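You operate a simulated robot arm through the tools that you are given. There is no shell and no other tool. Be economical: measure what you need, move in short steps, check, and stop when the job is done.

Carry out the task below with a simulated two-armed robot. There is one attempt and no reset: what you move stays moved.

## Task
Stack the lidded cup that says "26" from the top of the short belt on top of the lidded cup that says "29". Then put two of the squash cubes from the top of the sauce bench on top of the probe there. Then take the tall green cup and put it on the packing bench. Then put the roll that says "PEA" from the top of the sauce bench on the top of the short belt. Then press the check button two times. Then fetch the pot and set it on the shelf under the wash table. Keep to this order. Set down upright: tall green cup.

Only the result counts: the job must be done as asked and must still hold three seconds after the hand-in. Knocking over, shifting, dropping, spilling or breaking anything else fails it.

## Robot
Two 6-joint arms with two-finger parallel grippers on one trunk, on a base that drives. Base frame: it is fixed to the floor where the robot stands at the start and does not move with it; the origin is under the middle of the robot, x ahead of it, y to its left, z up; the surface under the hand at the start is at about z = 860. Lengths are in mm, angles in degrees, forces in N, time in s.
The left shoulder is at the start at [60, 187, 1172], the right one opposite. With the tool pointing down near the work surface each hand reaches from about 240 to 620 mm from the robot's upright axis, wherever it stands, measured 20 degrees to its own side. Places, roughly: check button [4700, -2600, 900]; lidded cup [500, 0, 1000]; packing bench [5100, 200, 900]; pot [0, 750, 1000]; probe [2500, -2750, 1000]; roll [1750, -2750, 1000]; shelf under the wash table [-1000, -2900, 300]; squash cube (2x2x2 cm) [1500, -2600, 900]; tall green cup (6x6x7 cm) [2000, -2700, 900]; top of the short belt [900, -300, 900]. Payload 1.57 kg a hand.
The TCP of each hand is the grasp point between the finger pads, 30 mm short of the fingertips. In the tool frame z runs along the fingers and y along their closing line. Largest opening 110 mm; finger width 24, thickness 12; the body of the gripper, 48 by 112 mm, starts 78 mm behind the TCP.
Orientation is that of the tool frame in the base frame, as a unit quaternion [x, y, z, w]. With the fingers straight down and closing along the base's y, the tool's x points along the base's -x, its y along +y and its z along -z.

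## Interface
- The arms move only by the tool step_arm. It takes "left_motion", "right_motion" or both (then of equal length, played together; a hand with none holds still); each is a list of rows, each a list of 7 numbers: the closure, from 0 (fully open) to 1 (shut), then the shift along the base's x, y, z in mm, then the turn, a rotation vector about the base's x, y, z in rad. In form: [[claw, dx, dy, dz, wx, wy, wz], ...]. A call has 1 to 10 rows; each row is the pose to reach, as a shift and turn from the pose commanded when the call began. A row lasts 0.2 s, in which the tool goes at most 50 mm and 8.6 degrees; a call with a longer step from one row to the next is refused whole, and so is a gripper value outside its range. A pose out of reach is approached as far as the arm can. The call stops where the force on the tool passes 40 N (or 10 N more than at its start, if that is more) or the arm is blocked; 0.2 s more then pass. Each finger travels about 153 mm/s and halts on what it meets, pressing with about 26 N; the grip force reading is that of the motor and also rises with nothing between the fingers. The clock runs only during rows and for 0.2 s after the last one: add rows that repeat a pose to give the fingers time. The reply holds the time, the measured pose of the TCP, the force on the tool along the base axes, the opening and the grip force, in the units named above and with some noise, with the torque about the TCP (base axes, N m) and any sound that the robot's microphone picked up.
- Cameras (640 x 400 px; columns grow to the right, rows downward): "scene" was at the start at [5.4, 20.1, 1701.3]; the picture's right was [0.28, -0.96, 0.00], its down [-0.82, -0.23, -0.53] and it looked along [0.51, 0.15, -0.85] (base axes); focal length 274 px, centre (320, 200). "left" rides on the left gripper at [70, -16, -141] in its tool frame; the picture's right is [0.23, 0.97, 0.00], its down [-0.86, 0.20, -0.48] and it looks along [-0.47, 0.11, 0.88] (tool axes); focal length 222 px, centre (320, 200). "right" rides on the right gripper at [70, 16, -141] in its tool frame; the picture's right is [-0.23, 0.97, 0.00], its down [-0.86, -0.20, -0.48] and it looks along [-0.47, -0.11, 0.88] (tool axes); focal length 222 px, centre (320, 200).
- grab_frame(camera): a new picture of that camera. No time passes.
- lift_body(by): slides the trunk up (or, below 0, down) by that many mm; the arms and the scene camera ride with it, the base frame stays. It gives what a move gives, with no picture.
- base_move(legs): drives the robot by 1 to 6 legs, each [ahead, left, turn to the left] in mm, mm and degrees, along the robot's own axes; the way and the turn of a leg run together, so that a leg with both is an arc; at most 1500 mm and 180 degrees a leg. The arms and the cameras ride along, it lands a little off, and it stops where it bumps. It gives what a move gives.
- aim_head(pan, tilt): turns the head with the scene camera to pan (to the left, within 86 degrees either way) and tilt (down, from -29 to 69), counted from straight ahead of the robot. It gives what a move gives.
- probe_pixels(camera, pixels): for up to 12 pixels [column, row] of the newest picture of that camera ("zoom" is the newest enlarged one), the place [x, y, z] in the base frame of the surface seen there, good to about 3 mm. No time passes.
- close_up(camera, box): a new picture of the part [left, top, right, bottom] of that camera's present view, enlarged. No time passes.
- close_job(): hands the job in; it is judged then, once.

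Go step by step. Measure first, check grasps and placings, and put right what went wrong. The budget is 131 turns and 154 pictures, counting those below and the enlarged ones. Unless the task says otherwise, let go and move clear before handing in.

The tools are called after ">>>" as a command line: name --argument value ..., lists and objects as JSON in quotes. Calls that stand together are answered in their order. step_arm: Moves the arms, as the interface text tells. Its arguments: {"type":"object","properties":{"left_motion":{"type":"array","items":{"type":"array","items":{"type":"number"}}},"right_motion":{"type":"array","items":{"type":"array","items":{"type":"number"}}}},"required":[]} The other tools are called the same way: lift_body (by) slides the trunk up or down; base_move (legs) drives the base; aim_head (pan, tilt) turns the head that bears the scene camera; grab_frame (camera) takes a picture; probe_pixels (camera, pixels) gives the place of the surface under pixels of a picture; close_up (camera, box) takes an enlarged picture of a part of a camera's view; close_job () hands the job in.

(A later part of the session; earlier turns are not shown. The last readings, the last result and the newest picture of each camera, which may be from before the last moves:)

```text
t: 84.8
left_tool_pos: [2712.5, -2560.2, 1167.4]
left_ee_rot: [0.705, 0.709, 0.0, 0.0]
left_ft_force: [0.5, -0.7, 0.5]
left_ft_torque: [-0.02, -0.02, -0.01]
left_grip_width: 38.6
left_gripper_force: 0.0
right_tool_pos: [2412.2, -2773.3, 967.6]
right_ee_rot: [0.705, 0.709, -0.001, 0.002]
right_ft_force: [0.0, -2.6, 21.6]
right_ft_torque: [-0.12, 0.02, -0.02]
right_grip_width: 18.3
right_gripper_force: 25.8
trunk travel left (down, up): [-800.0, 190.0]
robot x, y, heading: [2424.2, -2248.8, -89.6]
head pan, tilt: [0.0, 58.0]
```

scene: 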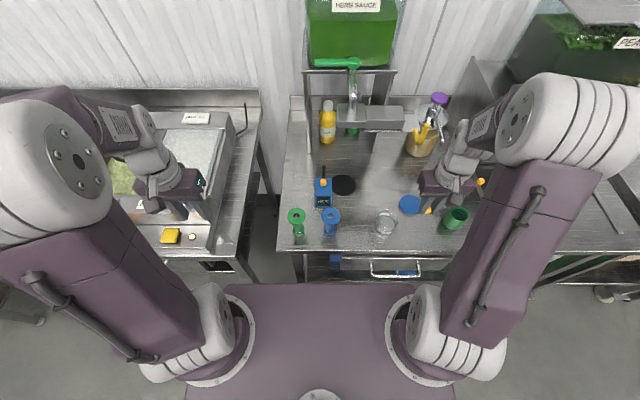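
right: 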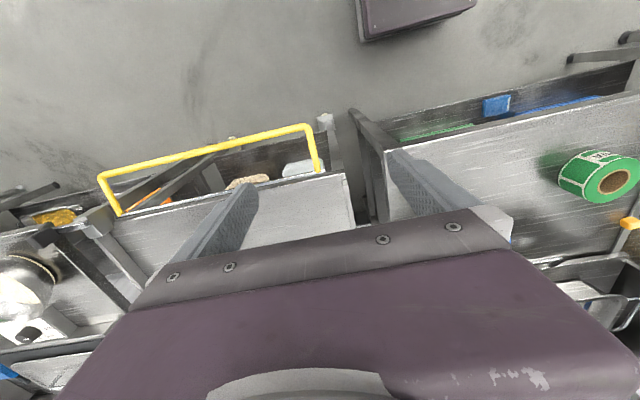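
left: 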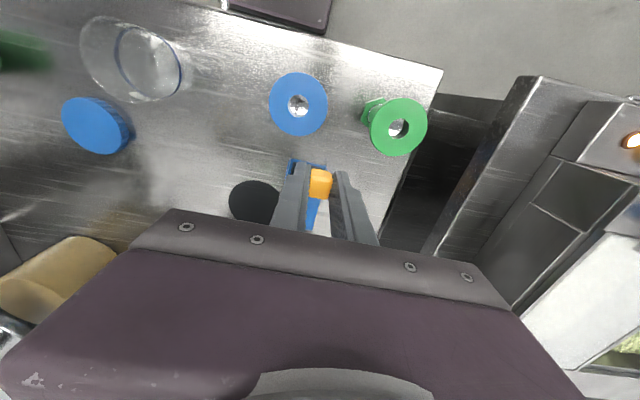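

Contact at 967.6 with 22 N. I release, rise and withdraw.

>>> step_arm --right_motion '[[1, 0, 0, 1, 0, 0, 0], [0.75, 0, 0, 1, 0, 0, 0], [0.65, 0, 0, 1, 0, 0, 0], [0.65, 0, 0, 15, 0, 0, 0], [0.65, 0, 0, 35, 0, 0, 0], [0.65, 0, 45, 45, 0, 0, 0], [0.65, 0, 72, 70, 0, 0, 0], [0.65, -5, 75, 115, 0, 0, 0], [0.65, -45, 90, 125, 0, 0, 0], [0.65, -90, 105, 130, 0, 0, 0]]'

>>> close_up --camera "scene" --box '[284, 155, 364, 205]'

```text
t: 87.0
left_tool_pos: [2710.4, -2561.5, 1166.8]
left_ee_rot: [0.705, 0.709, 0.0, 0.0]
left_ft_force: [-0.7, 0.7, -0.1]
left_ft_torque: [-0.05, -0.03, 0.0]
left_grip_width: 38.6
left_gripper_force: 0.0
right_tool_pos: [2324.3, -2668.7, 1095.9]
right_ee_rot: [0.705, 0.709, 0.0, 0.001]
right_ft_force: [-0.1, -0.1, 0.2]
right_ft_torque: [-0.01, -0.03, -0.03]
right_grip_width: 38.6
right_gripper_force: 0.1
trunk travel left (down, up): [-800.0, 190.0]
robot x, y, heading: [2423.4, -2253.2, -89.9]
head pan, tilt: [0.0, 58.0]
```

```text
8.00 times, centred on (324, 180) of scene
```

zoom: 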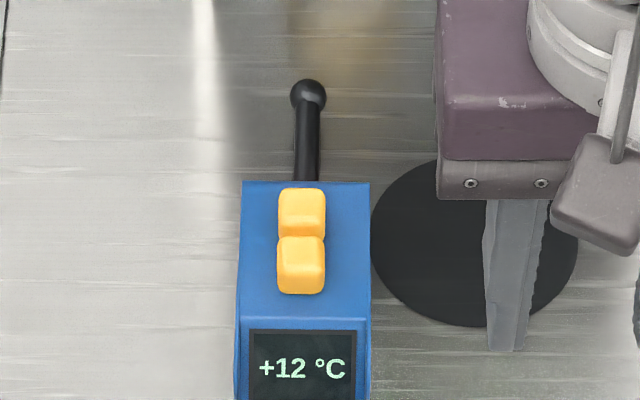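

Both cubes rest on the probe. Next is the green cup: I strafe right so the right hand lines up with it.

>>> base_move --legs '[[0, -250, -0.3]]'

>>> grab_frame --camera "right"

>>> close_up --camera "scene" --box '[330, 160, 450, 235]'

```text
t: 88.9
left_tool_pos: [2456.0, -2564.7, 1167.0]
left_ee_rot: [0.709, 0.705, -0.001, -0.001]
left_ft_force: [0.9, -0.4, -0.5]
left_ft_torque: [0.0, 0.02, 0.02]
left_grip_width: 38.4
left_gripper_force: 0.0
right_tool_pos: [2068.1, -2667.4, 1095.4]
right_ee_rot: [0.709, 0.705, -0.001, -0.001]
right_ft_force: [-0.4, -0.5, -0.6]
right_ft_torque: [-0.02, 0.01, 0.0]
right_grip_width: 38.8
right_gripper_force: 0.2
trunk travel left (down, up): [-800.0, 190.0]
robot x, y, heading: [2169.3, -2248.7, -90.4]
head pan, tilt: [0.0, 58.0]
```

```text
91 pictures are left
```

right: 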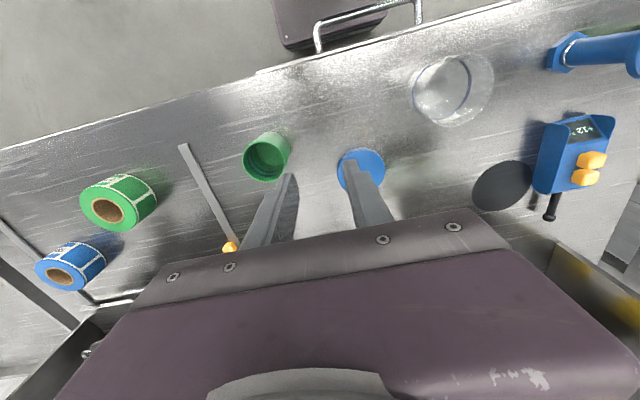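

```text
5.33 times, centred on (390, 198) of scene
```

zoom: 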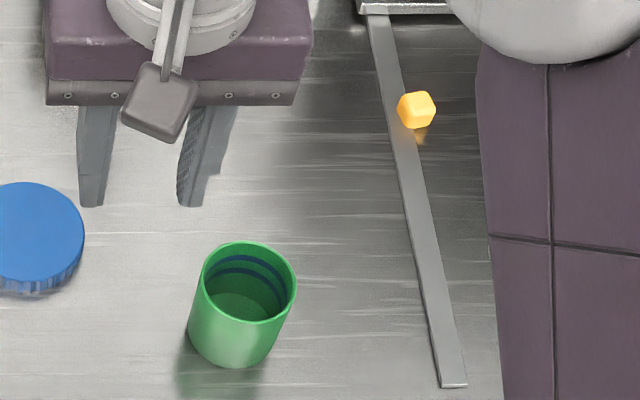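

>>> probe_pixels --camera "zoom" --pixels '[[204, 276], [294, 290], [250, 243], [248, 322], [230, 340], [215, 330], [245, 366], [240, 300], [255, 350]]'

>>> probe_pixels --camera "right" --pixels '[[265, 178], [286, 163], [245, 158], [266, 143], [268, 165], [270, 136]]'

```text
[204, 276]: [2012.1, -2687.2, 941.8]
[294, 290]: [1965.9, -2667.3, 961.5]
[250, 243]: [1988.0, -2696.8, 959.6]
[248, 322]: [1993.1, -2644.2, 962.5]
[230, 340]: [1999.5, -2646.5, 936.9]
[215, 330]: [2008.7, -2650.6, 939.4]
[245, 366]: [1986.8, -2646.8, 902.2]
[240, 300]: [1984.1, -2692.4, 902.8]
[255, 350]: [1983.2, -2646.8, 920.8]
```

```text
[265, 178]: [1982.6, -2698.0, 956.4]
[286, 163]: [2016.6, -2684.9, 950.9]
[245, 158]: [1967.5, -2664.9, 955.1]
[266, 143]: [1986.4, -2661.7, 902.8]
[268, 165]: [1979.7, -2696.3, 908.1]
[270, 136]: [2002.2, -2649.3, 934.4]
```

The cup's centre is at [1990,-2671], its rim at z 962 and 54 mm wide. I open, move over it, descend and grip.

>>> step_arm --right_motion '[[0.4, -40, -2, -20, 0, 0, 0], [0.1, -78, -4, -40, 0, 0, 0], [0.1, -78, -4, -75, 0, 0, 0]]'

>>> close_up --camera "right" --box '[200, 100, 440, 250]'

```text
t: 89.7
left_tool_pos: [2455.1, -2566.7, 1165.8]
left_ee_rot: [0.709, 0.705, 0.0, 0.0]
left_ft_force: [0.0, 0.6, -0.5]
left_ft_torque: [0.02, 0.0, -0.03]
left_grip_width: 38.5
left_gripper_force: 0.0
right_tool_pos: [1988.2, -2671.4, 1018.3]
right_ee_rot: [0.709, 0.705, 0.0, 0.0]
right_ft_force: [0.0, -1.0, 0.7]
right_ft_torque: [0.03, -0.01, 0.02]
right_grip_width: 99.0
right_gripper_force: 0.1
trunk travel left (down, up): [-800.0, 190.0]
robot x, y, heading: [2169.0, -2250.3, -90.4]
head pan, tilt: [0.0, 58.0]
```

```text
2.67 times, centred on (320, 175) of right
```

zoom: 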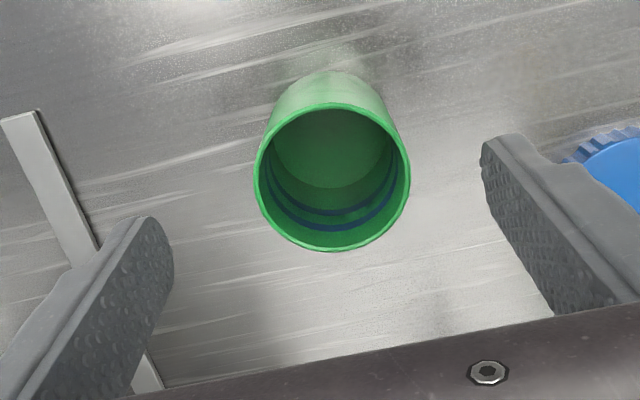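

>>> step_arm --right_motion '[[0.1, 3, -1, -42, 0, 0, 0], [0.1, 3, -1, -83, 0, 0, 0], [0.35, 3, -1, -83, 0, 0, 0], [0.7, 3, -1, -83, 0, 0, 0], [0.7, 3, -1, -83, 0, 0, 0]]'

>>> step_arm --right_motion '[[0.7, 0, 0, 10, 0, 0, 0], [0.7, 0, 0, 50, 0, 0, 0], [0.7, 0, 10, 100, 0, 0, 0], [0.7, 0, 40, 140, 0, 0, 0], [0.7, 0, 80, 160, 0, 0, 0]]'

>>> grab_frame --camera "right"

```text
t: 90.9
left_tool_pos: [2454.5, -2566.7, 1166.5]
left_ee_rot: [0.709, 0.705, -0.001, 0.0]
left_ft_force: [0.5, -0.1, 0.2]
left_ft_torque: [0.01, -0.01, -0.02]
left_grip_width: 38.7
left_gripper_force: 0.1
right_tool_pos: [1992.2, -2671.8, 936.8]
right_ee_rot: [0.709, 0.705, 0.001, 0.001]
right_ft_force: [-0.4, -0.1, 0.0]
right_ft_torque: [0.01, -0.01, 0.03]
right_grip_width: 54.0
right_gripper_force: 26.0
trunk travel left (down, up): [-800.0, 190.0]
robot x, y, heading: [2166.8, -2250.3, -90.2]
head pan, tilt: [0.0, 58.0]
```

```text
refused: row 3 steps farther than a row can; nothing moved
```

```text
88 pictures are left
```

right: 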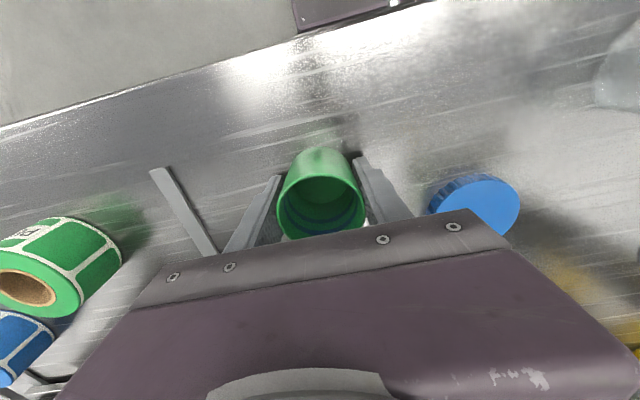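

The cup is gripped at 54 mm. I lift it and pull it in, back away and turn toward +x, then look ahead.

>>> step_arm --right_motion '[[0.7, 0, 0, 10, 0, 0, 0], [0.7, 0, 0, 50, 0, 0, 0], [0.7, 0, 10, 95, 0, 0, 0], [0.7, 0, 35, 130, 0, 0, 0], [0.7, 0, 75, 150, 0, 0, 0], [0.7, 0, 115, 160, 0, 0, 0]]' --left_motion '[[0.65, 0, 0, 0, 0, 0, 0], [0.65, -15, 10, 0, 0, 0, 0], [0.65, -30, 20, 0, 0, 0, 0], [0.65, -45, 30, 0, 0, 0, 0], [0.65, -60, 40, 0, 0, 0, 0], [0.65, -80, 50, 0, 0, 0, 0]]'

>>> base_move --legs '[[-480, 0, 0], [0, 0, 90]]'

>>> aim_head --pan 0 --tilt 15

>>> grab_frame --camera "scene"

>>> aim_head --pan 55 --tilt 20

>>> grab_frame --camera "scene"

```text
t: 92.3
left_tool_pos: [2374.2, -2511.3, 1166.8]
left_ee_rot: [0.709, 0.705, -0.001, 0.002]
left_ft_force: [-0.6, 0.5, 1.2]
left_ft_torque: [-0.02, -0.02, 0.04]
left_grip_width: 38.5
left_gripper_force: 0.1
right_tool_pos: [1990.6, -2553.4, 1099.2]
right_ee_rot: [0.709, 0.706, -0.001, 0.001]
right_ft_force: [-1.1, 0.3, -0.8]
right_ft_torque: [-0.03, -0.02, -0.05]
right_grip_width: 53.9
right_gripper_force: 26.5
trunk travel left (down, up): [-800.0, 190.0]
robot x, y, heading: [2165.5, -2251.8, -90.3]
head pan, tilt: [0.0, 58.0]
```

```text
t: 99.0
left_tool_pos: [2435.9, -1553.0, 1168.0]
left_ee_rot: [-0.001, 1.0, 0.0, 0.0]
left_ft_force: [-0.2, 0.5, 0.4]
left_ft_torque: [-0.01, 0.02, 0.01]
left_grip_width: 38.3
left_gripper_force: 0.1
right_tool_pos: [2481.0, -1936.4, 1095.9]
right_ee_rot: [-0.001, 1.0, 0.0, 0.0]
right_ft_force: [-0.4, -0.1, 0.7]
right_ft_torque: [-0.02, 0.04, 0.02]
right_grip_width: 54.3
right_gripper_force: 25.7
trunk travel left (down, up): [-800.0, 190.0]
robot x, y, heading: [2172.3, -1760.5, -0.2]
head pan, tilt: [0.0, 58.0]
```

```text
t: 100.1
left_tool_pos: [2435.6, -1553.2, 1166.0]
left_ee_rot: [-0.001, 1.0, 0.0, 0.0]
left_ft_force: [0.2, -0.2, 0.4]
left_ft_torque: [0.01, 0.01, -0.03]
left_grip_width: 38.3
left_gripper_force: 0.0
right_tool_pos: [2481.1, -1935.8, 1097.4]
right_ee_rot: [0.0, 1.0, 0.0, 0.0]
right_ft_force: [0.9, -1.3, -0.2]
right_ft_torque: [0.02, 0.0, 0.0]
right_grip_width: 54.2
right_gripper_force: 26.3
trunk travel left (down, up): [-800.0, 190.0]
robot x, y, heading: [2172.3, -1765.6, 0.1]
head pan, tilt: [0.0, 15.0]
```

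```text
87 pictures are left
```

scene: 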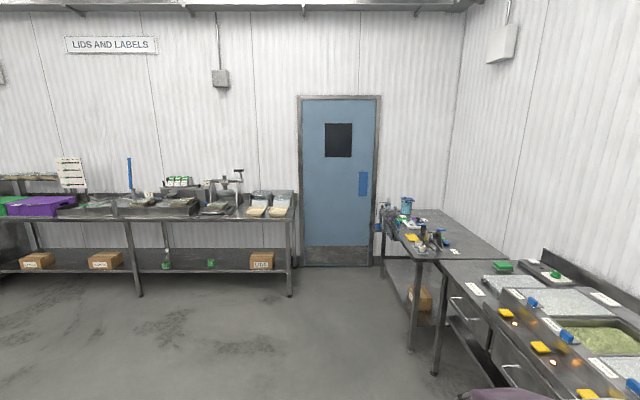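

```text
t: 101.4
left_tool_pos: [2435.8, -1553.0, 1165.6]
left_ee_rot: [-0.001, 1.0, 0.001, 0.0]
left_ft_force: [0.4, -0.6, -0.3]
left_ft_torque: [-0.04, -0.02, 0.02]
left_grip_width: 38.4
left_gripper_force: 0.1
right_tool_pos: [2480.9, -1935.4, 1097.2]
right_ee_rot: [0.0, 1.0, 0.0, 0.0]
right_ft_force: [-0.1, -1.0, -0.4]
right_ft_torque: [0.03, 0.01, 0.01]
right_grip_width: 54.2
right_gripper_force: 25.6
trunk travel left (down, up): [-800.0, 190.0]
robot x, y, heading: [2169.6, -1759.1, 0.2]
head pan, tilt: [55.0, 20.0]
```

```text
86 pictures are left
```

scene: 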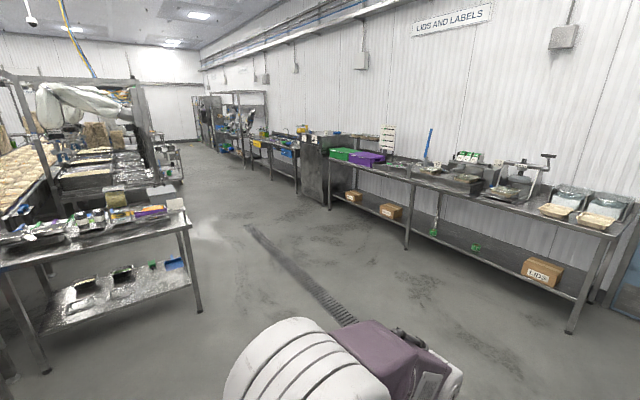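

The far-wall benches are in view. I probe along them to find the packing bench near [5100,200].

>>> probe_pixels --camera "scene" --pixels '[[630, 215], [560, 225], [480, 195], [410, 178], [345, 165], [320, 150], [290, 155], [270, 140], [250, 135], [190, 215], [570, 330], [330, 200]]'

>>> close_up --camera "scene" --box '[200, 90, 400, 215]'

>>> close_up --camera "scene" --box '[390, 110, 630, 260]'

```text
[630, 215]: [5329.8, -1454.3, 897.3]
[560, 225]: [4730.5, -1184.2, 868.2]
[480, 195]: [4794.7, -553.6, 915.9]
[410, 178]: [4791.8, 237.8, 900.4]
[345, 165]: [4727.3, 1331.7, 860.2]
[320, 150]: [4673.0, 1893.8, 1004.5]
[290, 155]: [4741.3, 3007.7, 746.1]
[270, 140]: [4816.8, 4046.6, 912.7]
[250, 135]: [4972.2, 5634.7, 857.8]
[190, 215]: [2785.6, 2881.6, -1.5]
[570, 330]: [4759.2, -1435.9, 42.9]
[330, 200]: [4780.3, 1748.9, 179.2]
```

```text
3.20 times, centred on (300, 152) of scene
```

zoom: 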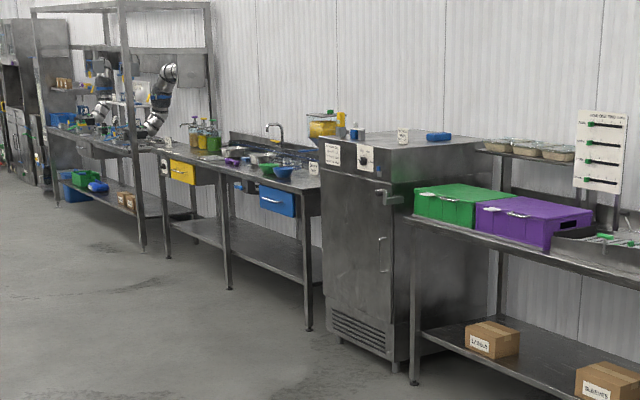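

```text
2.67 times, centred on (510, 185) of scene
```

zoom: 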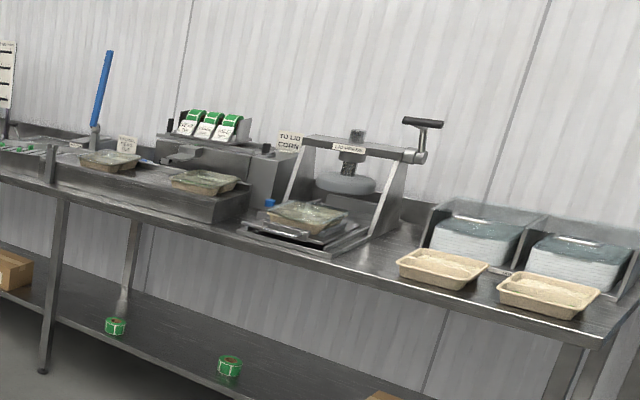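

The packing bench runs along x≈4740–5400 from y −1500 to 1500. I drive there, stop a little short, and look down at it.

>>> base_move --legs '[[1400, 300, 0], [570, 660, 0]]'

>>> aim_head --pan 0 --tilt 40

>>> grab_frame --camera "scene"

```text
t: 112.7
left_tool_pos: [4439.8, -627.1, 1166.9]
left_ee_rot: [0.008, 1.0, 0.0, 0.001]
left_ft_force: [0.2, 1.0, -0.3]
left_ft_torque: [0.01, 0.0, 0.05]
left_grip_width: 38.3
left_gripper_force: 0.0
right_tool_pos: [4478.2, -1010.7, 1095.4]
right_ee_rot: [0.008, 1.0, 0.0, 0.0]
right_ft_force: [0.6, 0.3, -0.1]
right_ft_torque: [0.0, 0.01, 0.02]
right_grip_width: 54.1
right_gripper_force: 25.7
trunk travel left (down, up): [-800.0, 190.0]
robot x, y, heading: [4173.0, -828.7, -0.9]
head pan, tilt: [55.0, 20.0]
```

```text
t: 114.0
left_tool_pos: [4440.4, -625.9, 1167.4]
left_ee_rot: [0.009, 1.0, 0.0, 0.0]
left_ft_force: [0.6, -0.4, 0.5]
left_ft_torque: [-0.02, 0.01, 0.0]
left_grip_width: 38.5
left_gripper_force: 0.1
right_tool_pos: [4478.4, -1011.5, 1096.2]
right_ee_rot: [0.009, 1.0, 0.0, 0.0]
right_ft_force: [0.3, -0.5, -0.8]
right_ft_torque: [-0.03, 0.01, -0.03]
right_grip_width: 54.1
right_gripper_force: 26.3
trunk travel left (down, up): [-800.0, 190.0]
robot x, y, heading: [4174.6, -826.8, -0.9]
head pan, tilt: [0.0, 40.0]
```

```text
83 pictures are left
```

scene: 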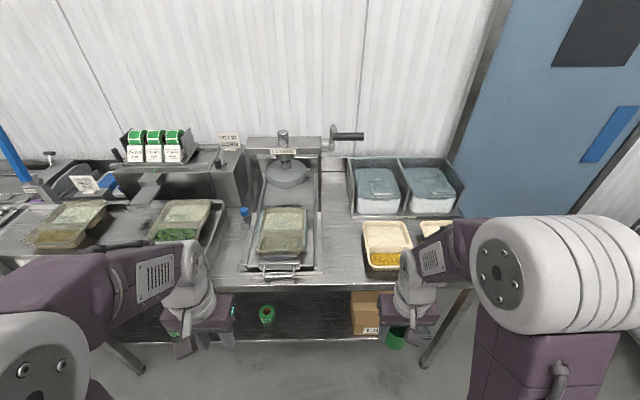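

There's a clear spot at (342,250) between the press and the tray with orange filling. I measure it.

>>> probe_pixels --camera "scene" --pixels '[[342, 250], [342, 275], [342, 230], [318, 255], [364, 255], [342, 284], [330, 137], [362, 135], [318, 268], [370, 275], [235, 255], [340, 200]]'

>>> close_up --camera "scene" --box '[260, 110, 420, 300]'

```text
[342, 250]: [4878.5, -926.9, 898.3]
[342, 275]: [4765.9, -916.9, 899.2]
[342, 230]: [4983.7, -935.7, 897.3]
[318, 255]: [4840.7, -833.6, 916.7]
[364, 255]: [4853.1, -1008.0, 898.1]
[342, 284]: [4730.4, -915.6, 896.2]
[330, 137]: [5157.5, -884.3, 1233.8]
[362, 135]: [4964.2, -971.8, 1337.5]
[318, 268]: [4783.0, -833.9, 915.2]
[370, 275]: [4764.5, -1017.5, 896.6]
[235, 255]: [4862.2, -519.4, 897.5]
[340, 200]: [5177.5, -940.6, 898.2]
```

```text
2.11 times, centred on (340, 205) of scene
```

zoom: 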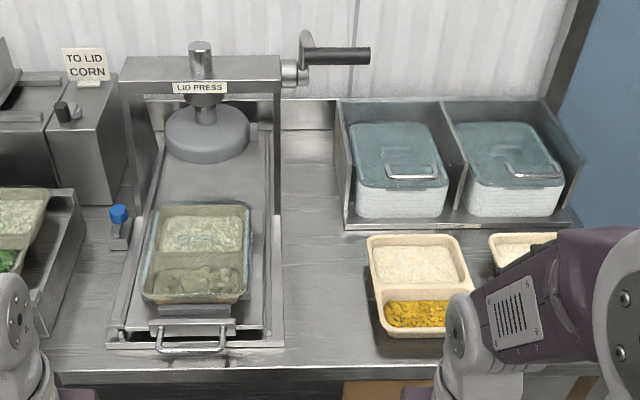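

The gap spans y −845 to −1005. I drive in and bring the right hand over [4850,-925].

>>> base_move --legs '[[175, 80, 0.9]]'

>>> grab_frame --camera "right"

```text
t: 115.5
left_tool_pos: [4611.1, -543.4, 1166.5]
left_ee_rot: [0.002, 1.0, 0.0, 0.001]
left_ft_force: [0.2, -1.0, 0.0]
left_ft_torque: [0.01, -0.05, 0.01]
left_grip_width: 38.5
left_gripper_force: 0.0
right_tool_pos: [4654.7, -927.2, 1098.1]
right_ee_rot: [0.002, 1.0, 0.0, 0.001]
right_ft_force: [0.3, -0.6, -0.7]
right_ft_torque: [0.02, -0.02, 0.0]
right_grip_width: 54.0
right_gripper_force: 26.3
trunk travel left (down, up): [-800.0, 190.0]
robot x, y, heading: [4344.8, -748.3, -0.1]
head pan, tilt: [0.0, 40.0]
```

```text
81 pictures are left
```

right: 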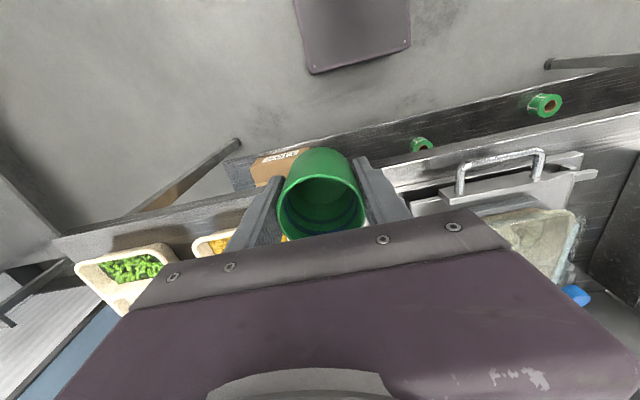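

>>> step_arm --right_motion '[[0.7, 45, 0, 0, 0, 0, 0], [0.7, 90, 0, 0, 0, 0, 0], [0.7, 135, 0, 0, 0, 0, 0], [0.7, 180, 0, -10, 0, 0, 0], [0.7, 190, 0, -55, 0, 0, 0], [0.7, 190, 0, -100, 0, 0, 0], [0.7, 190, 0, -135, 0, 0, 0]]'

>>> grab_frame --camera "right"

>>> close_up --camera "scene" --box '[240, 150, 440, 275]'

```text
t: 117.1
left_tool_pos: [4613.9, -543.5, 1167.2]
left_ee_rot: [0.002, 1.0, 0.0, 0.0]
left_ft_force: [-0.3, 0.4, -0.7]
left_ft_torque: [0.01, -0.02, -0.02]
left_grip_width: 38.7
left_gripper_force: 0.2
right_tool_pos: [4847.3, -927.1, 964.0]
right_ee_rot: [0.002, 1.0, 0.0, 0.0]
right_ft_force: [-0.5, 0.4, -0.6]
right_ft_torque: [0.03, 0.03, -0.04]
right_grip_width: 54.0
right_gripper_force: 26.4
trunk travel left (down, up): [-800.0, 190.0]
robot x, y, heading: [4346.5, -747.9, -0.3]
head pan, tilt: [0.0, 40.0]
```

```text
80 pictures are left
```

right: 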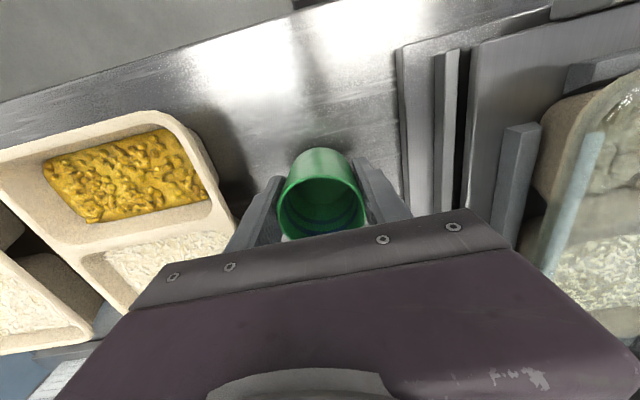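

```text
3.20 times, centred on (340, 212) of scene
```

zoom: 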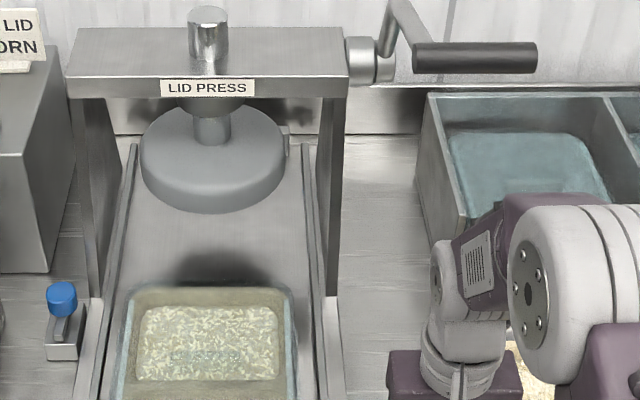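

The cup is centred in the gap. I lower it to contact.

>>> step_arm --right_motion '[[0.7, 0, 0, -15, 0, 0, 0], [0.7, 0, 0, -22, 0, 0, 0], [0.7, 0, 0, -24, 0, 0, 0], [0.7, 0, 0, -25, 0, 0, 0], [0.7, 0, 0, -26, 0, 0, 0]]'

```text
t: 118.3
left_tool_pos: [4612.6, -541.5, 1166.9]
left_ee_rot: [0.002, 1.0, 0.001, 0.001]
left_ft_force: [-0.5, 0.4, 0.6]
left_ft_torque: [0.01, 0.02, 0.01]
left_grip_width: 38.6
left_gripper_force: 0.1
right_tool_pos: [4845.3, -926.4, 936.8]
right_ee_rot: [0.002, 1.0, 0.0, 0.001]
right_ft_force: [-0.9, 0.5, 5.8]
right_ft_torque: [0.01, 0.08, 0.02]
right_grip_width: 54.1
right_gripper_force: 26.8
trunk travel left (down, up): [-800.0, 190.0]
robot x, y, heading: [4348.8, -749.2, -0.2]
head pan, tilt: [0.0, 40.0]
```

Contact reads 6 N at 936.8. I open and rise.

>>> step_arm --right_motion '[[0.4, 0, 0, 0, 0, 0, 0], [0.2, 0, 0, 0, 0, 0, 0], [0.2, 0, 0, 0, 0, 0, 0], [0.2, 0, 0, 40, 0, 0, 0], [0.2, 0, 0, 85, 0, 0, 0], [0.2, -20, 0, 125, 0, 0, 0], [0.2, -65, 0, 140, 0, 0, 0], [0.2, -110, 0, 150, 0, 0, 0], [0.2, -155, 0, 160, 0, 0, 0]]'

>>> grab_frame --camera "right"

>>> grab_frame --camera "scene"

```text
t: 120.3
left_tool_pos: [4613.1, -541.8, 1167.5]
left_ee_rot: [0.001, 1.0, 0.001, 0.001]
left_ft_force: [0.4, -0.5, 0.3]
left_ft_torque: [0.0, -0.02, -0.01]
left_grip_width: 38.2
left_gripper_force: 0.1
right_tool_pos: [4690.8, -923.8, 1097.0]
right_ee_rot: [0.001, 1.0, 0.0, 0.001]
right_ft_force: [-0.6, 0.3, 0.2]
right_ft_torque: [0.0, -0.03, 0.01]
right_grip_width: 88.2
right_gripper_force: 0.1
trunk travel left (down, up): [-800.0, 190.0]
robot x, y, heading: [4349.6, -748.0, -0.1]
head pan, tilt: [0.0, 40.0]
```

```text
78 pictures are left
```

right: 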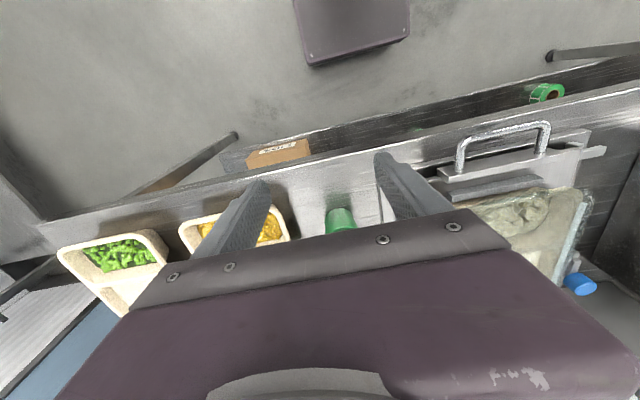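

```text
77 pictures are left
```

scene: 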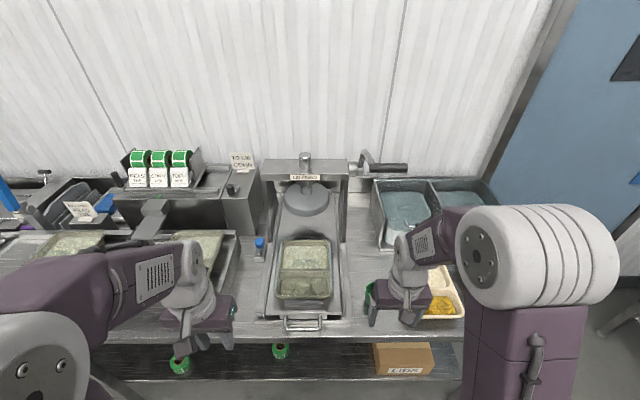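

The green cup stands upright on the packing bench. I drive back to the sauce bench for the PEA roll.

>>> base_move --legs '[[-400, 0, 0], [0, 0, -90], [500, -1000, 0], [530, -1045, 0]]'

>>> aim_head --pan 0 --tilt 50

>>> grab_frame --camera "scene"

```text
t: 137.6
left_tool_pos: [2149.8, -2107.1, 1166.4]
left_ee_rot: [0.687, 0.727, -0.001, 0.0]
left_ft_force: [0.0, -0.9, -0.6]
left_ft_torque: [0.01, 0.0, -0.01]
left_grip_width: 38.6
left_gripper_force: 0.0
right_tool_pos: [1772.7, -2208.2, 1096.1]
right_ee_rot: [0.687, 0.727, 0.0, 0.0]
right_ft_force: [0.6, -0.2, 1.0]
right_ft_torque: [-0.04, 0.01, -0.02]
right_grip_width: 88.1
right_gripper_force: 0.0
trunk travel left (down, up): [-800.0, 190.0]
robot x, y, heading: [1927.0, -1857.7, -86.7]
head pan, tilt: [0.0, 40.0]
```

```text
t: 138.3
left_tool_pos: [2147.2, -2108.4, 1166.9]
left_ee_rot: [0.687, 0.726, -0.001, -0.001]
left_ft_force: [-1.6, 0.3, -0.1]
left_ft_torque: [-0.02, -0.03, 0.01]
left_grip_width: 38.5
left_gripper_force: 0.0
right_tool_pos: [1772.1, -2210.1, 1095.2]
right_ee_rot: [0.687, 0.727, 0.0, 0.0]
right_ft_force: [-0.9, -0.7, -0.8]
right_ft_torque: [0.0, 0.03, 0.02]
right_grip_width: 88.1
right_gripper_force: 0.0
trunk travel left (down, up): [-800.0, 190.0]
robot x, y, heading: [1927.2, -1853.8, -86.8]
head pan, tilt: [0.0, 50.0]
```

```text
76 pictures are left
```

scene: 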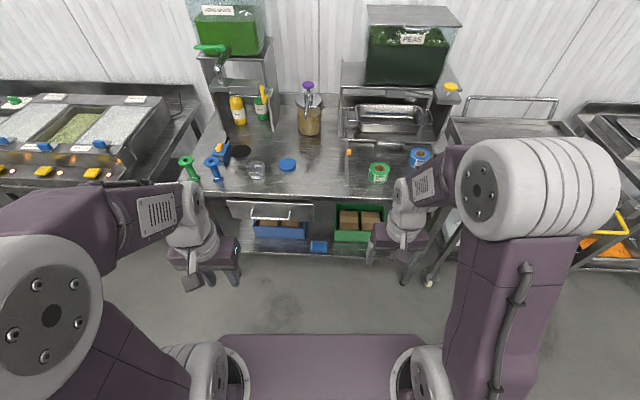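

I straighten up and drive in 370 mm, then look with the right hand.

>>> base_move --legs '[[0, 0, -3.3], [370, 0, 0]]'

>>> grab_frame --camera "right"

```text
t: 141.1
left_tool_pos: [2133.1, -2493.3, 1166.0]
left_ee_rot: [0.707, 0.708, 0.0, 0.0]
left_ft_force: [0.3, -0.2, -0.7]
left_ft_torque: [-0.01, 0.01, 0.01]
left_grip_width: 38.5
left_gripper_force: 0.1
right_tool_pos: [1750.8, -2573.4, 1095.3]
right_ee_rot: [0.707, 0.707, 0.0, 0.001]
right_ft_force: [-0.2, 0.2, 0.1]
right_ft_torque: [-0.03, -0.01, -0.02]
right_grip_width: 87.8
right_gripper_force: 0.1
trunk travel left (down, up): [-800.0, 190.0]
robot x, y, heading: [1927.7, -2230.6, -90.2]
head pan, tilt: [0.0, 50.0]
```

```text
75 pictures are left
```

right: 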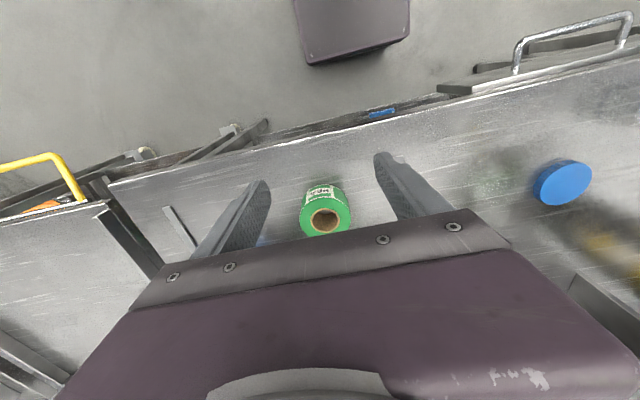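

>>> close_up --camera "right" --box '[280, 160, 376, 220]'

>>> probe_pixels --camera "right" --pixels '[[326, 221], [302, 215], [350, 212], [325, 205], [327, 233], [320, 190], [309, 222], [345, 222]]'

```text
6.67 times, centred on (328, 190) of right
```

zoom: 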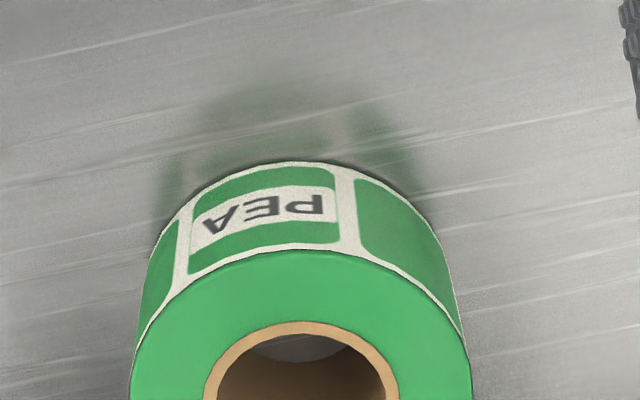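

```text
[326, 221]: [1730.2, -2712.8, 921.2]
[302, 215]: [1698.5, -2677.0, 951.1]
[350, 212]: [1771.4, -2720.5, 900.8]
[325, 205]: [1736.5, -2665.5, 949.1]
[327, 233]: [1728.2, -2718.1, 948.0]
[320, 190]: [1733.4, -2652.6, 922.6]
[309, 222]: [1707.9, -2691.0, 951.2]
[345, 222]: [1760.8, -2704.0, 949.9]
```

The PEA roll stands with its top at z 950, centre about [1732,-2690], 66 mm wide. I move over it.

>>> step_arm --right_motion '[[0.1, -8, -40, -10, 0, 0, 0], [0.05, -15, -80, -25, 0, 0, 0], [0, -19, -117, -45, 0, 0, 0], [0, -19, -117, -85, 0, 0, 0]]'

>>> close_up --camera "right" --box '[200, 100, 440, 250]'

```text
t: 142.1
left_tool_pos: [2133.0, -2495.5, 1166.8]
left_ee_rot: [0.707, 0.707, 0.0, 0.001]
left_ft_force: [0.9, 0.0, -0.4]
left_ft_torque: [0.03, -0.02, -0.01]
left_grip_width: 38.7
left_gripper_force: 0.0
right_tool_pos: [1732.4, -2691.4, 1008.7]
right_ee_rot: [0.707, 0.707, 0.0, 0.0]
right_ft_force: [0.2, -0.4, -0.1]
right_ft_torque: [0.03, 0.03, -0.01]
right_grip_width: 110.1
right_gripper_force: 0.1
trunk travel left (down, up): [-800.0, 190.0]
robot x, y, heading: [1928.7, -2229.4, -90.0]
head pan, tilt: [0.0, 50.0]
```

```text
2.67 times, centred on (320, 175) of right
```

zoom: 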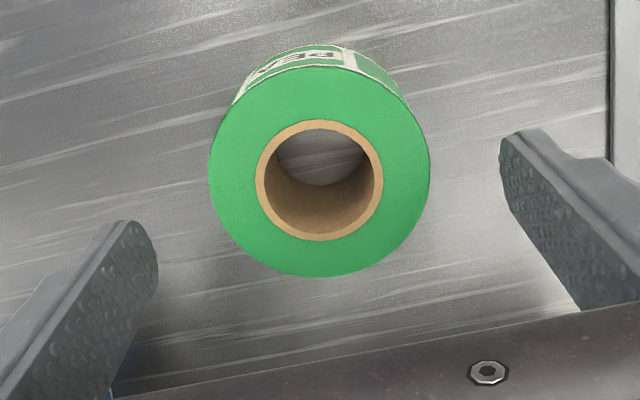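

>>> step_arm --right_motion '[[0, -1, -2, -40, 0, 0, 0], [0, -1, -2, -74, 0, 0, 0], [0.2, -1, -2, -74, 0, 0, 0], [0.6, -1, -2, -74, 0, 0, 0], [0.6, -1, -2, -74, 0, 0, 0]]'

>>> step_arm --right_motion '[[0.6, 0, 0, 10, 0, 0, 0], [0.6, 0, 0, 50, 0, 0, 0], [0.6, 0, 10, 95, 0, 0, 0], [0.6, 0, 40, 130, 0, 0, 0], [0.6, 0, 80, 150, 0, 0, 0], [0.6, 0, 120, 160, 0, 0, 0]]'

>>> grab_frame --camera "right"

```text
t: 143.3
left_tool_pos: [2132.4, -2496.2, 1166.6]
left_ee_rot: [0.707, 0.707, -0.001, 0.001]
left_ft_force: [0.2, 0.6, -0.6]
left_ft_torque: [-0.01, 0.03, 0.04]
left_grip_width: 38.8
left_gripper_force: 0.1
right_tool_pos: [1731.7, -2692.5, 938.7]
right_ee_rot: [0.707, 0.707, 0.0, 0.0]
right_ft_force: [-0.2, 0.0, 0.1]
right_ft_torque: [-0.02, -0.01, 0.04]
right_grip_width: 79.3
right_gripper_force: 25.8
trunk travel left (down, up): [-800.0, 190.0]
robot x, y, heading: [1927.5, -2230.6, -90.1]
head pan, tilt: [0.0, 50.0]
```

```text
t: 144.7
left_tool_pos: [2133.6, -2492.8, 1166.8]
left_ee_rot: [0.707, 0.707, 0.0, 0.0]
left_ft_force: [-0.5, 0.7, 0.4]
left_ft_torque: [-0.03, 0.02, 0.02]
left_grip_width: 38.4
left_gripper_force: 0.0
right_tool_pos: [1730.7, -2574.0, 1095.0]
right_ee_rot: [0.708, 0.707, 0.0, 0.0]
right_ft_force: [-0.8, 0.8, -1.3]
right_ft_torque: [-0.02, 0.03, 0.03]
right_grip_width: 79.6
right_gripper_force: 26.0
trunk travel left (down, up): [-800.0, 190.0]
robot x, y, heading: [1925.5, -2227.6, -89.8]
head pan, tilt: [0.0, 50.0]
```

```text
72 pictures are left
```

right: 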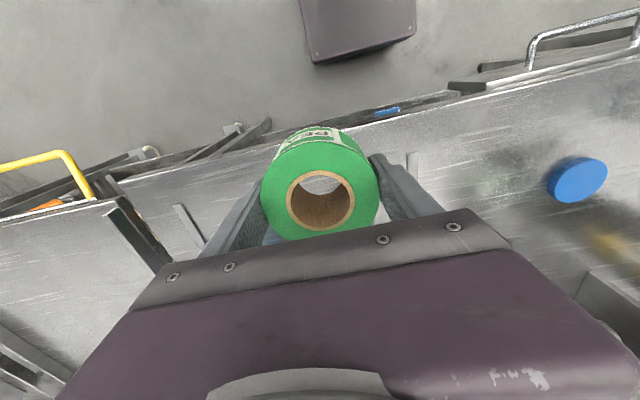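

The roll is held (79 mm). I back away, strafe past the belt end, and turn to face the belt.

>>> base_move --legs '[[-470, 0, 0], [0, -1500, 0], [0, -430, 0], [0, 0, 90]]'

>>> aim_head --pan 40 --tilt 45

>>> grab_frame --camera "scene"

```text
t: 160.7
left_tool_pos: [241.6, -1547.6, 1166.7]
left_ee_rot: [0.015, 1.0, -0.001, 0.0]
left_ft_force: [-0.3, -0.6, -0.1]
left_ft_torque: [0.01, 0.03, 0.01]
left_grip_width: 38.6
left_gripper_force: 0.0
right_tool_pos: [310.8, -1953.1, 1094.7]
right_ee_rot: [0.014, 1.0, 0.0, 0.0]
right_ft_force: [0.0, 0.6, -1.1]
right_ft_torque: [-0.01, -0.03, -0.01]
right_grip_width: 79.4
right_gripper_force: 26.2
trunk travel left (down, up): [-800.0, 190.0]
robot x, y, heading: [-30.2, -1748.2, -1.8]
head pan, tilt: [0.0, 50.0]
```

```text
t: 161.7
left_tool_pos: [240.1, -1547.6, 1166.6]
left_ee_rot: [0.015, 1.0, 0.0, 0.0]
left_ft_force: [-0.2, 0.2, -0.6]
left_ft_torque: [0.01, 0.0, -0.01]
left_grip_width: 38.5
left_gripper_force: 0.0
right_tool_pos: [310.4, -1952.2, 1093.4]
right_ee_rot: [0.014, 1.0, 0.0, 0.0]
right_ft_force: [0.4, 0.1, -0.9]
right_ft_torque: [0.03, 0.02, 0.0]
right_grip_width: 79.4
right_gripper_force: 26.2
trunk travel left (down, up): [-800.0, 190.0]
robot x, y, heading: [-26.7, -1745.4, -1.9]
head pan, tilt: [40.0, 45.0]
```

```text
71 pictures are left
```

scene: 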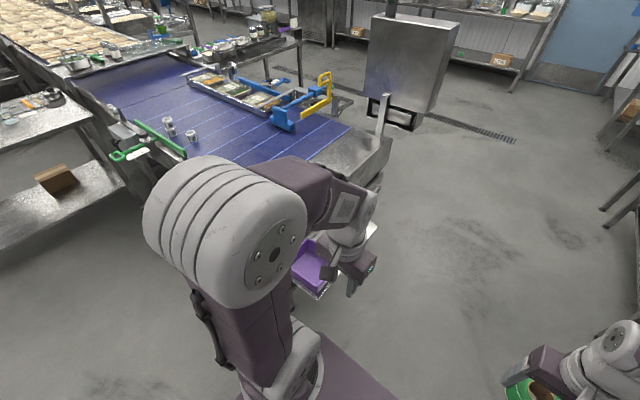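

The way is clear. I correct the heading and strafe left to the belt.

>>> base_move --legs '[[0, 0, 1.9], [0, 1430, 0]]'

>>> aim_head --pan 0 --tilt 55

>>> grab_frame --camera "scene"

```text
t: 169.1
left_tool_pos: [223.4, -123.2, 1167.9]
left_ee_rot: [-0.005, 1.0, 0.0, 0.001]
left_ft_force: [0.9, -0.6, -0.4]
left_ft_torque: [0.01, -0.02, -0.01]
left_grip_width: 38.5
left_gripper_force: 0.0
right_tool_pos: [308.9, -525.9, 1094.3]
right_ee_rot: [-0.004, 1.0, 0.0, 0.001]
right_ft_force: [0.2, -0.4, -2.0]
right_ft_torque: [0.03, -0.04, 0.02]
right_grip_width: 79.4
right_gripper_force: 26.1
trunk travel left (down, up): [-800.0, 190.0]
robot x, y, heading: [-40.1, -334.7, 0.7]
head pan, tilt: [40.0, 45.0]
```

```text
t: 170.2
left_tool_pos: [225.4, -123.7, 1165.8]
left_ee_rot: [-0.005, 1.0, 0.0, 0.0]
left_ft_force: [-0.6, -0.6, 0.0]
left_ft_torque: [-0.04, 0.04, -0.03]
left_grip_width: 38.4
left_gripper_force: 0.0
right_tool_pos: [309.2, -525.6, 1094.7]
right_ee_rot: [-0.005, 1.0, 0.0, 0.0]
right_ft_force: [-0.3, -1.2, -1.2]
right_ft_torque: [0.04, -0.01, 0.0]
right_grip_width: 79.3
right_gripper_force: 26.1
trunk travel left (down, up): [-800.0, 190.0]
robot x, y, heading: [-39.7, -333.8, 0.4]
head pan, tilt: [0.0, 55.0]
```

```text
70 pictures are left
```

scene: 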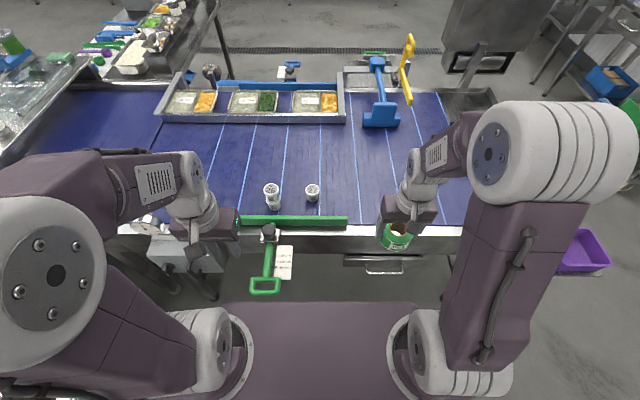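

I probe the free belt area right of "27" at (365,190).

>>> probe_pixels --camera "scene" --pixels '[[365, 190], [365, 205], [365, 215], [345, 220], [365, 225], [380, 170], [312, 192], [272, 190], [390, 120]]'

>>> base_move --legs '[[55, 0, -0.5]]'

```text
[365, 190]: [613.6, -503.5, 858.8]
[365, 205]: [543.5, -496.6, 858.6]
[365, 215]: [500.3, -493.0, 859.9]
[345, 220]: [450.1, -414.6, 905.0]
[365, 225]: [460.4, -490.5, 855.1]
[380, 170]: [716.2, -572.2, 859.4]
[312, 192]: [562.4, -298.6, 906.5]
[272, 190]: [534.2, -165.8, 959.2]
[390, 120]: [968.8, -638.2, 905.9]
```

```text
t: 171.2
left_tool_pos: [277.4, -124.8, 1168.1]
left_ee_rot: [0.002, 1.0, -0.001, 0.004]
left_ft_force: [-0.7, -0.7, -0.1]
left_ft_torque: [0.0, -0.05, 0.02]
left_grip_width: 38.6
left_gripper_force: 0.1
right_tool_pos: [358.2, -528.6, 1096.7]
right_ee_rot: [0.001, 1.0, 0.0, 0.003]
right_ft_force: [-0.9, 0.0, -1.3]
right_ft_torque: [0.0, -0.08, -0.01]
right_grip_width: 79.3
right_gripper_force: 25.9
trunk travel left (down, up): [-800.0, 190.0]
robot x, y, heading: [23.5, -331.0, 0.1]
head pan, tilt: [0.0, 55.0]
```

I bring the roll over [565,-510] and lower it near the belt.

>>> step_arm --right_motion '[[0.6, 45, 4, 0, 0, 0, 0], [0.6, 90, 8, 0, 0, 0, 0], [0.6, 135, 12, -5, 0, 0, 0], [0.6, 180, 16, -15, 0, 0, 0], [0.6, 207, 18, -50, 0, 0, 0], [0.6, 207, 18, -95, 0, 0, 0], [0.6, 207, 18, -140, 0, 0, 0], [0.6, 207, 18, -180, 0, 0, 0], [0.6, 207, 18, -188, 0, 0, 0]]'

>>> close_up --camera "scene" --box '[240, 130, 440, 255]'

```text
t: 173.2
left_tool_pos: [284.1, -125.6, 1166.8]
left_ee_rot: [0.001, 1.0, 0.0, 0.0]
left_ft_force: [0.4, -0.4, 0.6]
left_ft_torque: [0.02, -0.02, 0.04]
left_grip_width: 38.4
left_gripper_force: 0.1
right_tool_pos: [568.5, -510.1, 905.6]
right_ee_rot: [0.0, 1.0, 0.0, -0.001]
right_ft_force: [-0.1, -0.1, -1.0]
right_ft_torque: [-0.01, 0.02, -0.02]
right_grip_width: 79.5
right_gripper_force: 25.5
trunk travel left (down, up): [-800.0, 190.0]
robot x, y, heading: [21.8, -328.5, 0.0]
head pan, tilt: [0.0, 55.0]
```

```text
3.20 times, centred on (340, 192) of scene
```

zoom: 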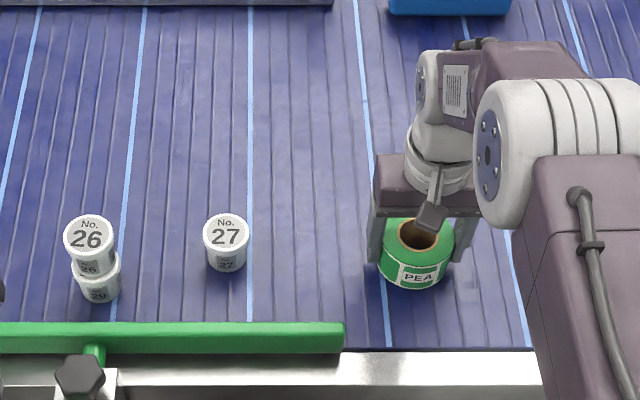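

>>> step_arm --right_motion '[[0.6, 0, 0, -3, 0, 0, 0], [0.6, 0, 0, -4, 0, 0, 0], [0.6, 0, 0, -5, 0, 0, 0], [0.6, 0, 0, -6, 0, 0, 0], [0.6, 0, 0, -7, 0, 0, 0]]'

```text
t: 174.4
left_tool_pos: [283.8, -124.6, 1167.7]
left_ee_rot: [0.001, 1.0, 0.0, 0.0]
left_ft_force: [-0.7, 0.2, 0.1]
left_ft_torque: [-0.02, 0.0, -0.03]
left_grip_width: 38.8
left_gripper_force: 0.0
right_tool_pos: [570.4, -510.4, 899.2]
right_ee_rot: [0.0, 1.0, 0.001, -0.001]
right_ft_force: [1.1, -0.7, -1.8]
right_ft_torque: [-0.01, 0.01, 0.0]
right_grip_width: 79.3
right_gripper_force: 26.1
trunk travel left (down, up): [-800.0, 190.0]
robot x, y, heading: [19.1, -332.6, 0.1]
head pan, tilt: [0.0, 55.0]
```

>>> step_arm --right_motion '[[0.6, 0, 0, -1, 0, 0, 0], [0.6, 0, 0, -2, 0, 0, 0], [0.6, 0, 0, -3, 0, 0, 0]]'

```text
t: 175.2
left_tool_pos: [283.7, -125.1, 1165.9]
left_ee_rot: [0.001, 1.0, 0.0, 0.001]
left_ft_force: [0.4, -0.4, 0.0]
left_ft_torque: [0.02, -0.02, 0.0]
left_grip_width: 38.2
left_gripper_force: 0.1
right_tool_pos: [571.3, -511.9, 897.6]
right_ee_rot: [0.0, 1.0, 0.0, 0.0]
right_ft_force: [-0.3, -0.3, 10.0]
right_ft_torque: [0.12, 0.34, 0.03]
right_grip_width: 79.6
right_gripper_force: 26.0
trunk travel left (down, up): [-800.0, 190.0]
robot x, y, heading: [21.5, -332.3, -0.4]
head pan, tilt: [0.0, 55.0]
```

Contact reads 10 N. I open, rise and retract, then check.

>>> step_arm --right_motion '[[0.3, 0, 0, 0, 0, 0, 0], [0, 0, 0, 0, 0, 0, 0], [0, 0, 0, 0, 0, 0, 0], [0, 0, 0, 40, 0, 0, 0], [0, 0, 0, 85, 0, 0, 0], [0, -15, 0, 130, 0, 0, 0], [0, -50, 0, 160, 0, 0, 0], [0, -95, 0, 180, 0, 0, 0], [0, -140, 0, 190, 0, 0, 0], [0, -185, 0, 200, 0, 0, 0]]'

>>> grab_frame --camera "scene"

```text
t: 177.4
left_tool_pos: [281.5, -125.5, 1167.5]
left_ee_rot: [0.001, 1.0, 0.0, 0.001]
left_ft_force: [-0.5, 0.1, -0.1]
left_ft_torque: [0.01, 0.0, 0.01]
left_grip_width: 38.4
left_gripper_force: 0.2
right_tool_pos: [383.3, -512.3, 1094.6]
right_ee_rot: [0.0, 1.0, 0.0, 0.002]
right_ft_force: [-0.8, 0.2, -0.1]
right_ft_torque: [0.0, -0.07, 0.0]
right_grip_width: 109.9
right_gripper_force: 0.1
trunk travel left (down, up): [-800.0, 190.0]
robot x, y, heading: [21.2, -331.8, -0.1]
head pan, tilt: [0.0, 55.0]
```

```text
68 pictures are left
```

scene: 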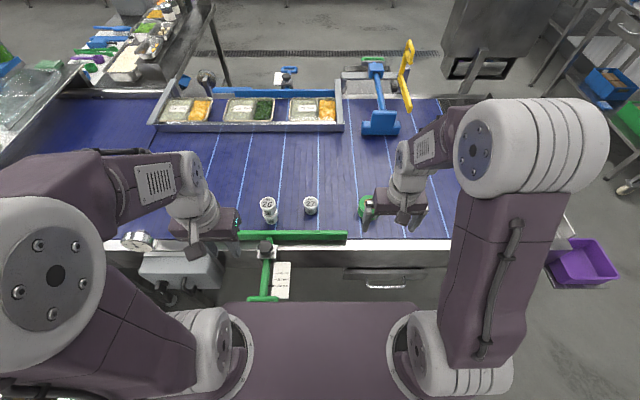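

The roll stands on the short belt. I now drive to the check station on the right.

>>> base_move --legs '[[-60, 0, 0], [0, -1440, 0], [1500, 0, 0], [1500, 0, 0], [1200, 0, 0]]'

>>> aim_head --pan -60 --tilt 35

>>> grab_frame --camera "scene"

```text
t: 204.9
left_tool_pos: [4423.4, -1762.0, 1167.3]
left_ee_rot: [0.046, 0.999, 0.0, 0.0]
left_ft_force: [0.4, -0.1, -0.4]
left_ft_torque: [0.01, 0.03, 0.01]
left_grip_width: 38.5
left_gripper_force: 0.1
right_tool_pos: [4489.7, -2156.9, 1094.7]
right_ee_rot: [0.045, 0.999, 0.0, 0.0]
right_ft_force: [0.1, -0.1, -0.9]
right_ft_torque: [0.0, -0.01, 0.03]
right_grip_width: 110.1
right_gripper_force: 0.1
trunk travel left (down, up): [-800.0, 190.0]
robot x, y, heading: [4140.4, -1947.2, -5.4]
head pan, tilt: [0.0, 55.0]
```

```text
t: 206.2
left_tool_pos: [4424.5, -1762.4, 1166.3]
left_ee_rot: [0.044, 0.999, 0.0, 0.001]
left_ft_force: [-0.1, -0.4, 0.2]
left_ft_torque: [-0.01, -0.03, -0.01]
left_grip_width: 38.5
left_gripper_force: 0.1
right_tool_pos: [4490.0, -2157.2, 1094.6]
right_ee_rot: [0.046, 0.999, 0.0, 0.0]
right_ft_force: [0.5, 0.0, 0.3]
right_ft_torque: [0.0, 0.0, -0.03]
right_grip_width: 109.9
right_gripper_force: 0.1
trunk travel left (down, up): [-800.0, 190.0]
robot x, y, heading: [4142.3, -1947.0, -5.3]
head pan, tilt: [-60.0, 35.0]
```

```text
67 pictures are left
```

scene: 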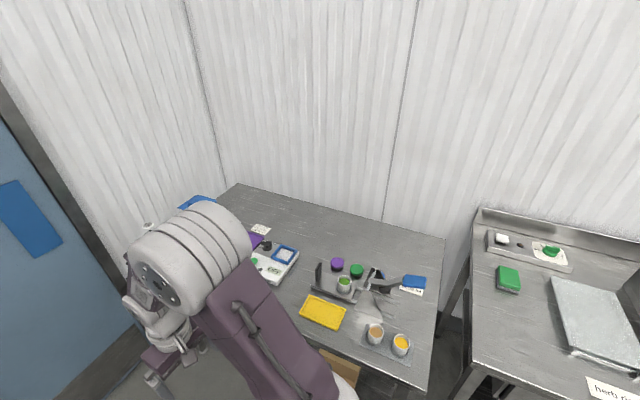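

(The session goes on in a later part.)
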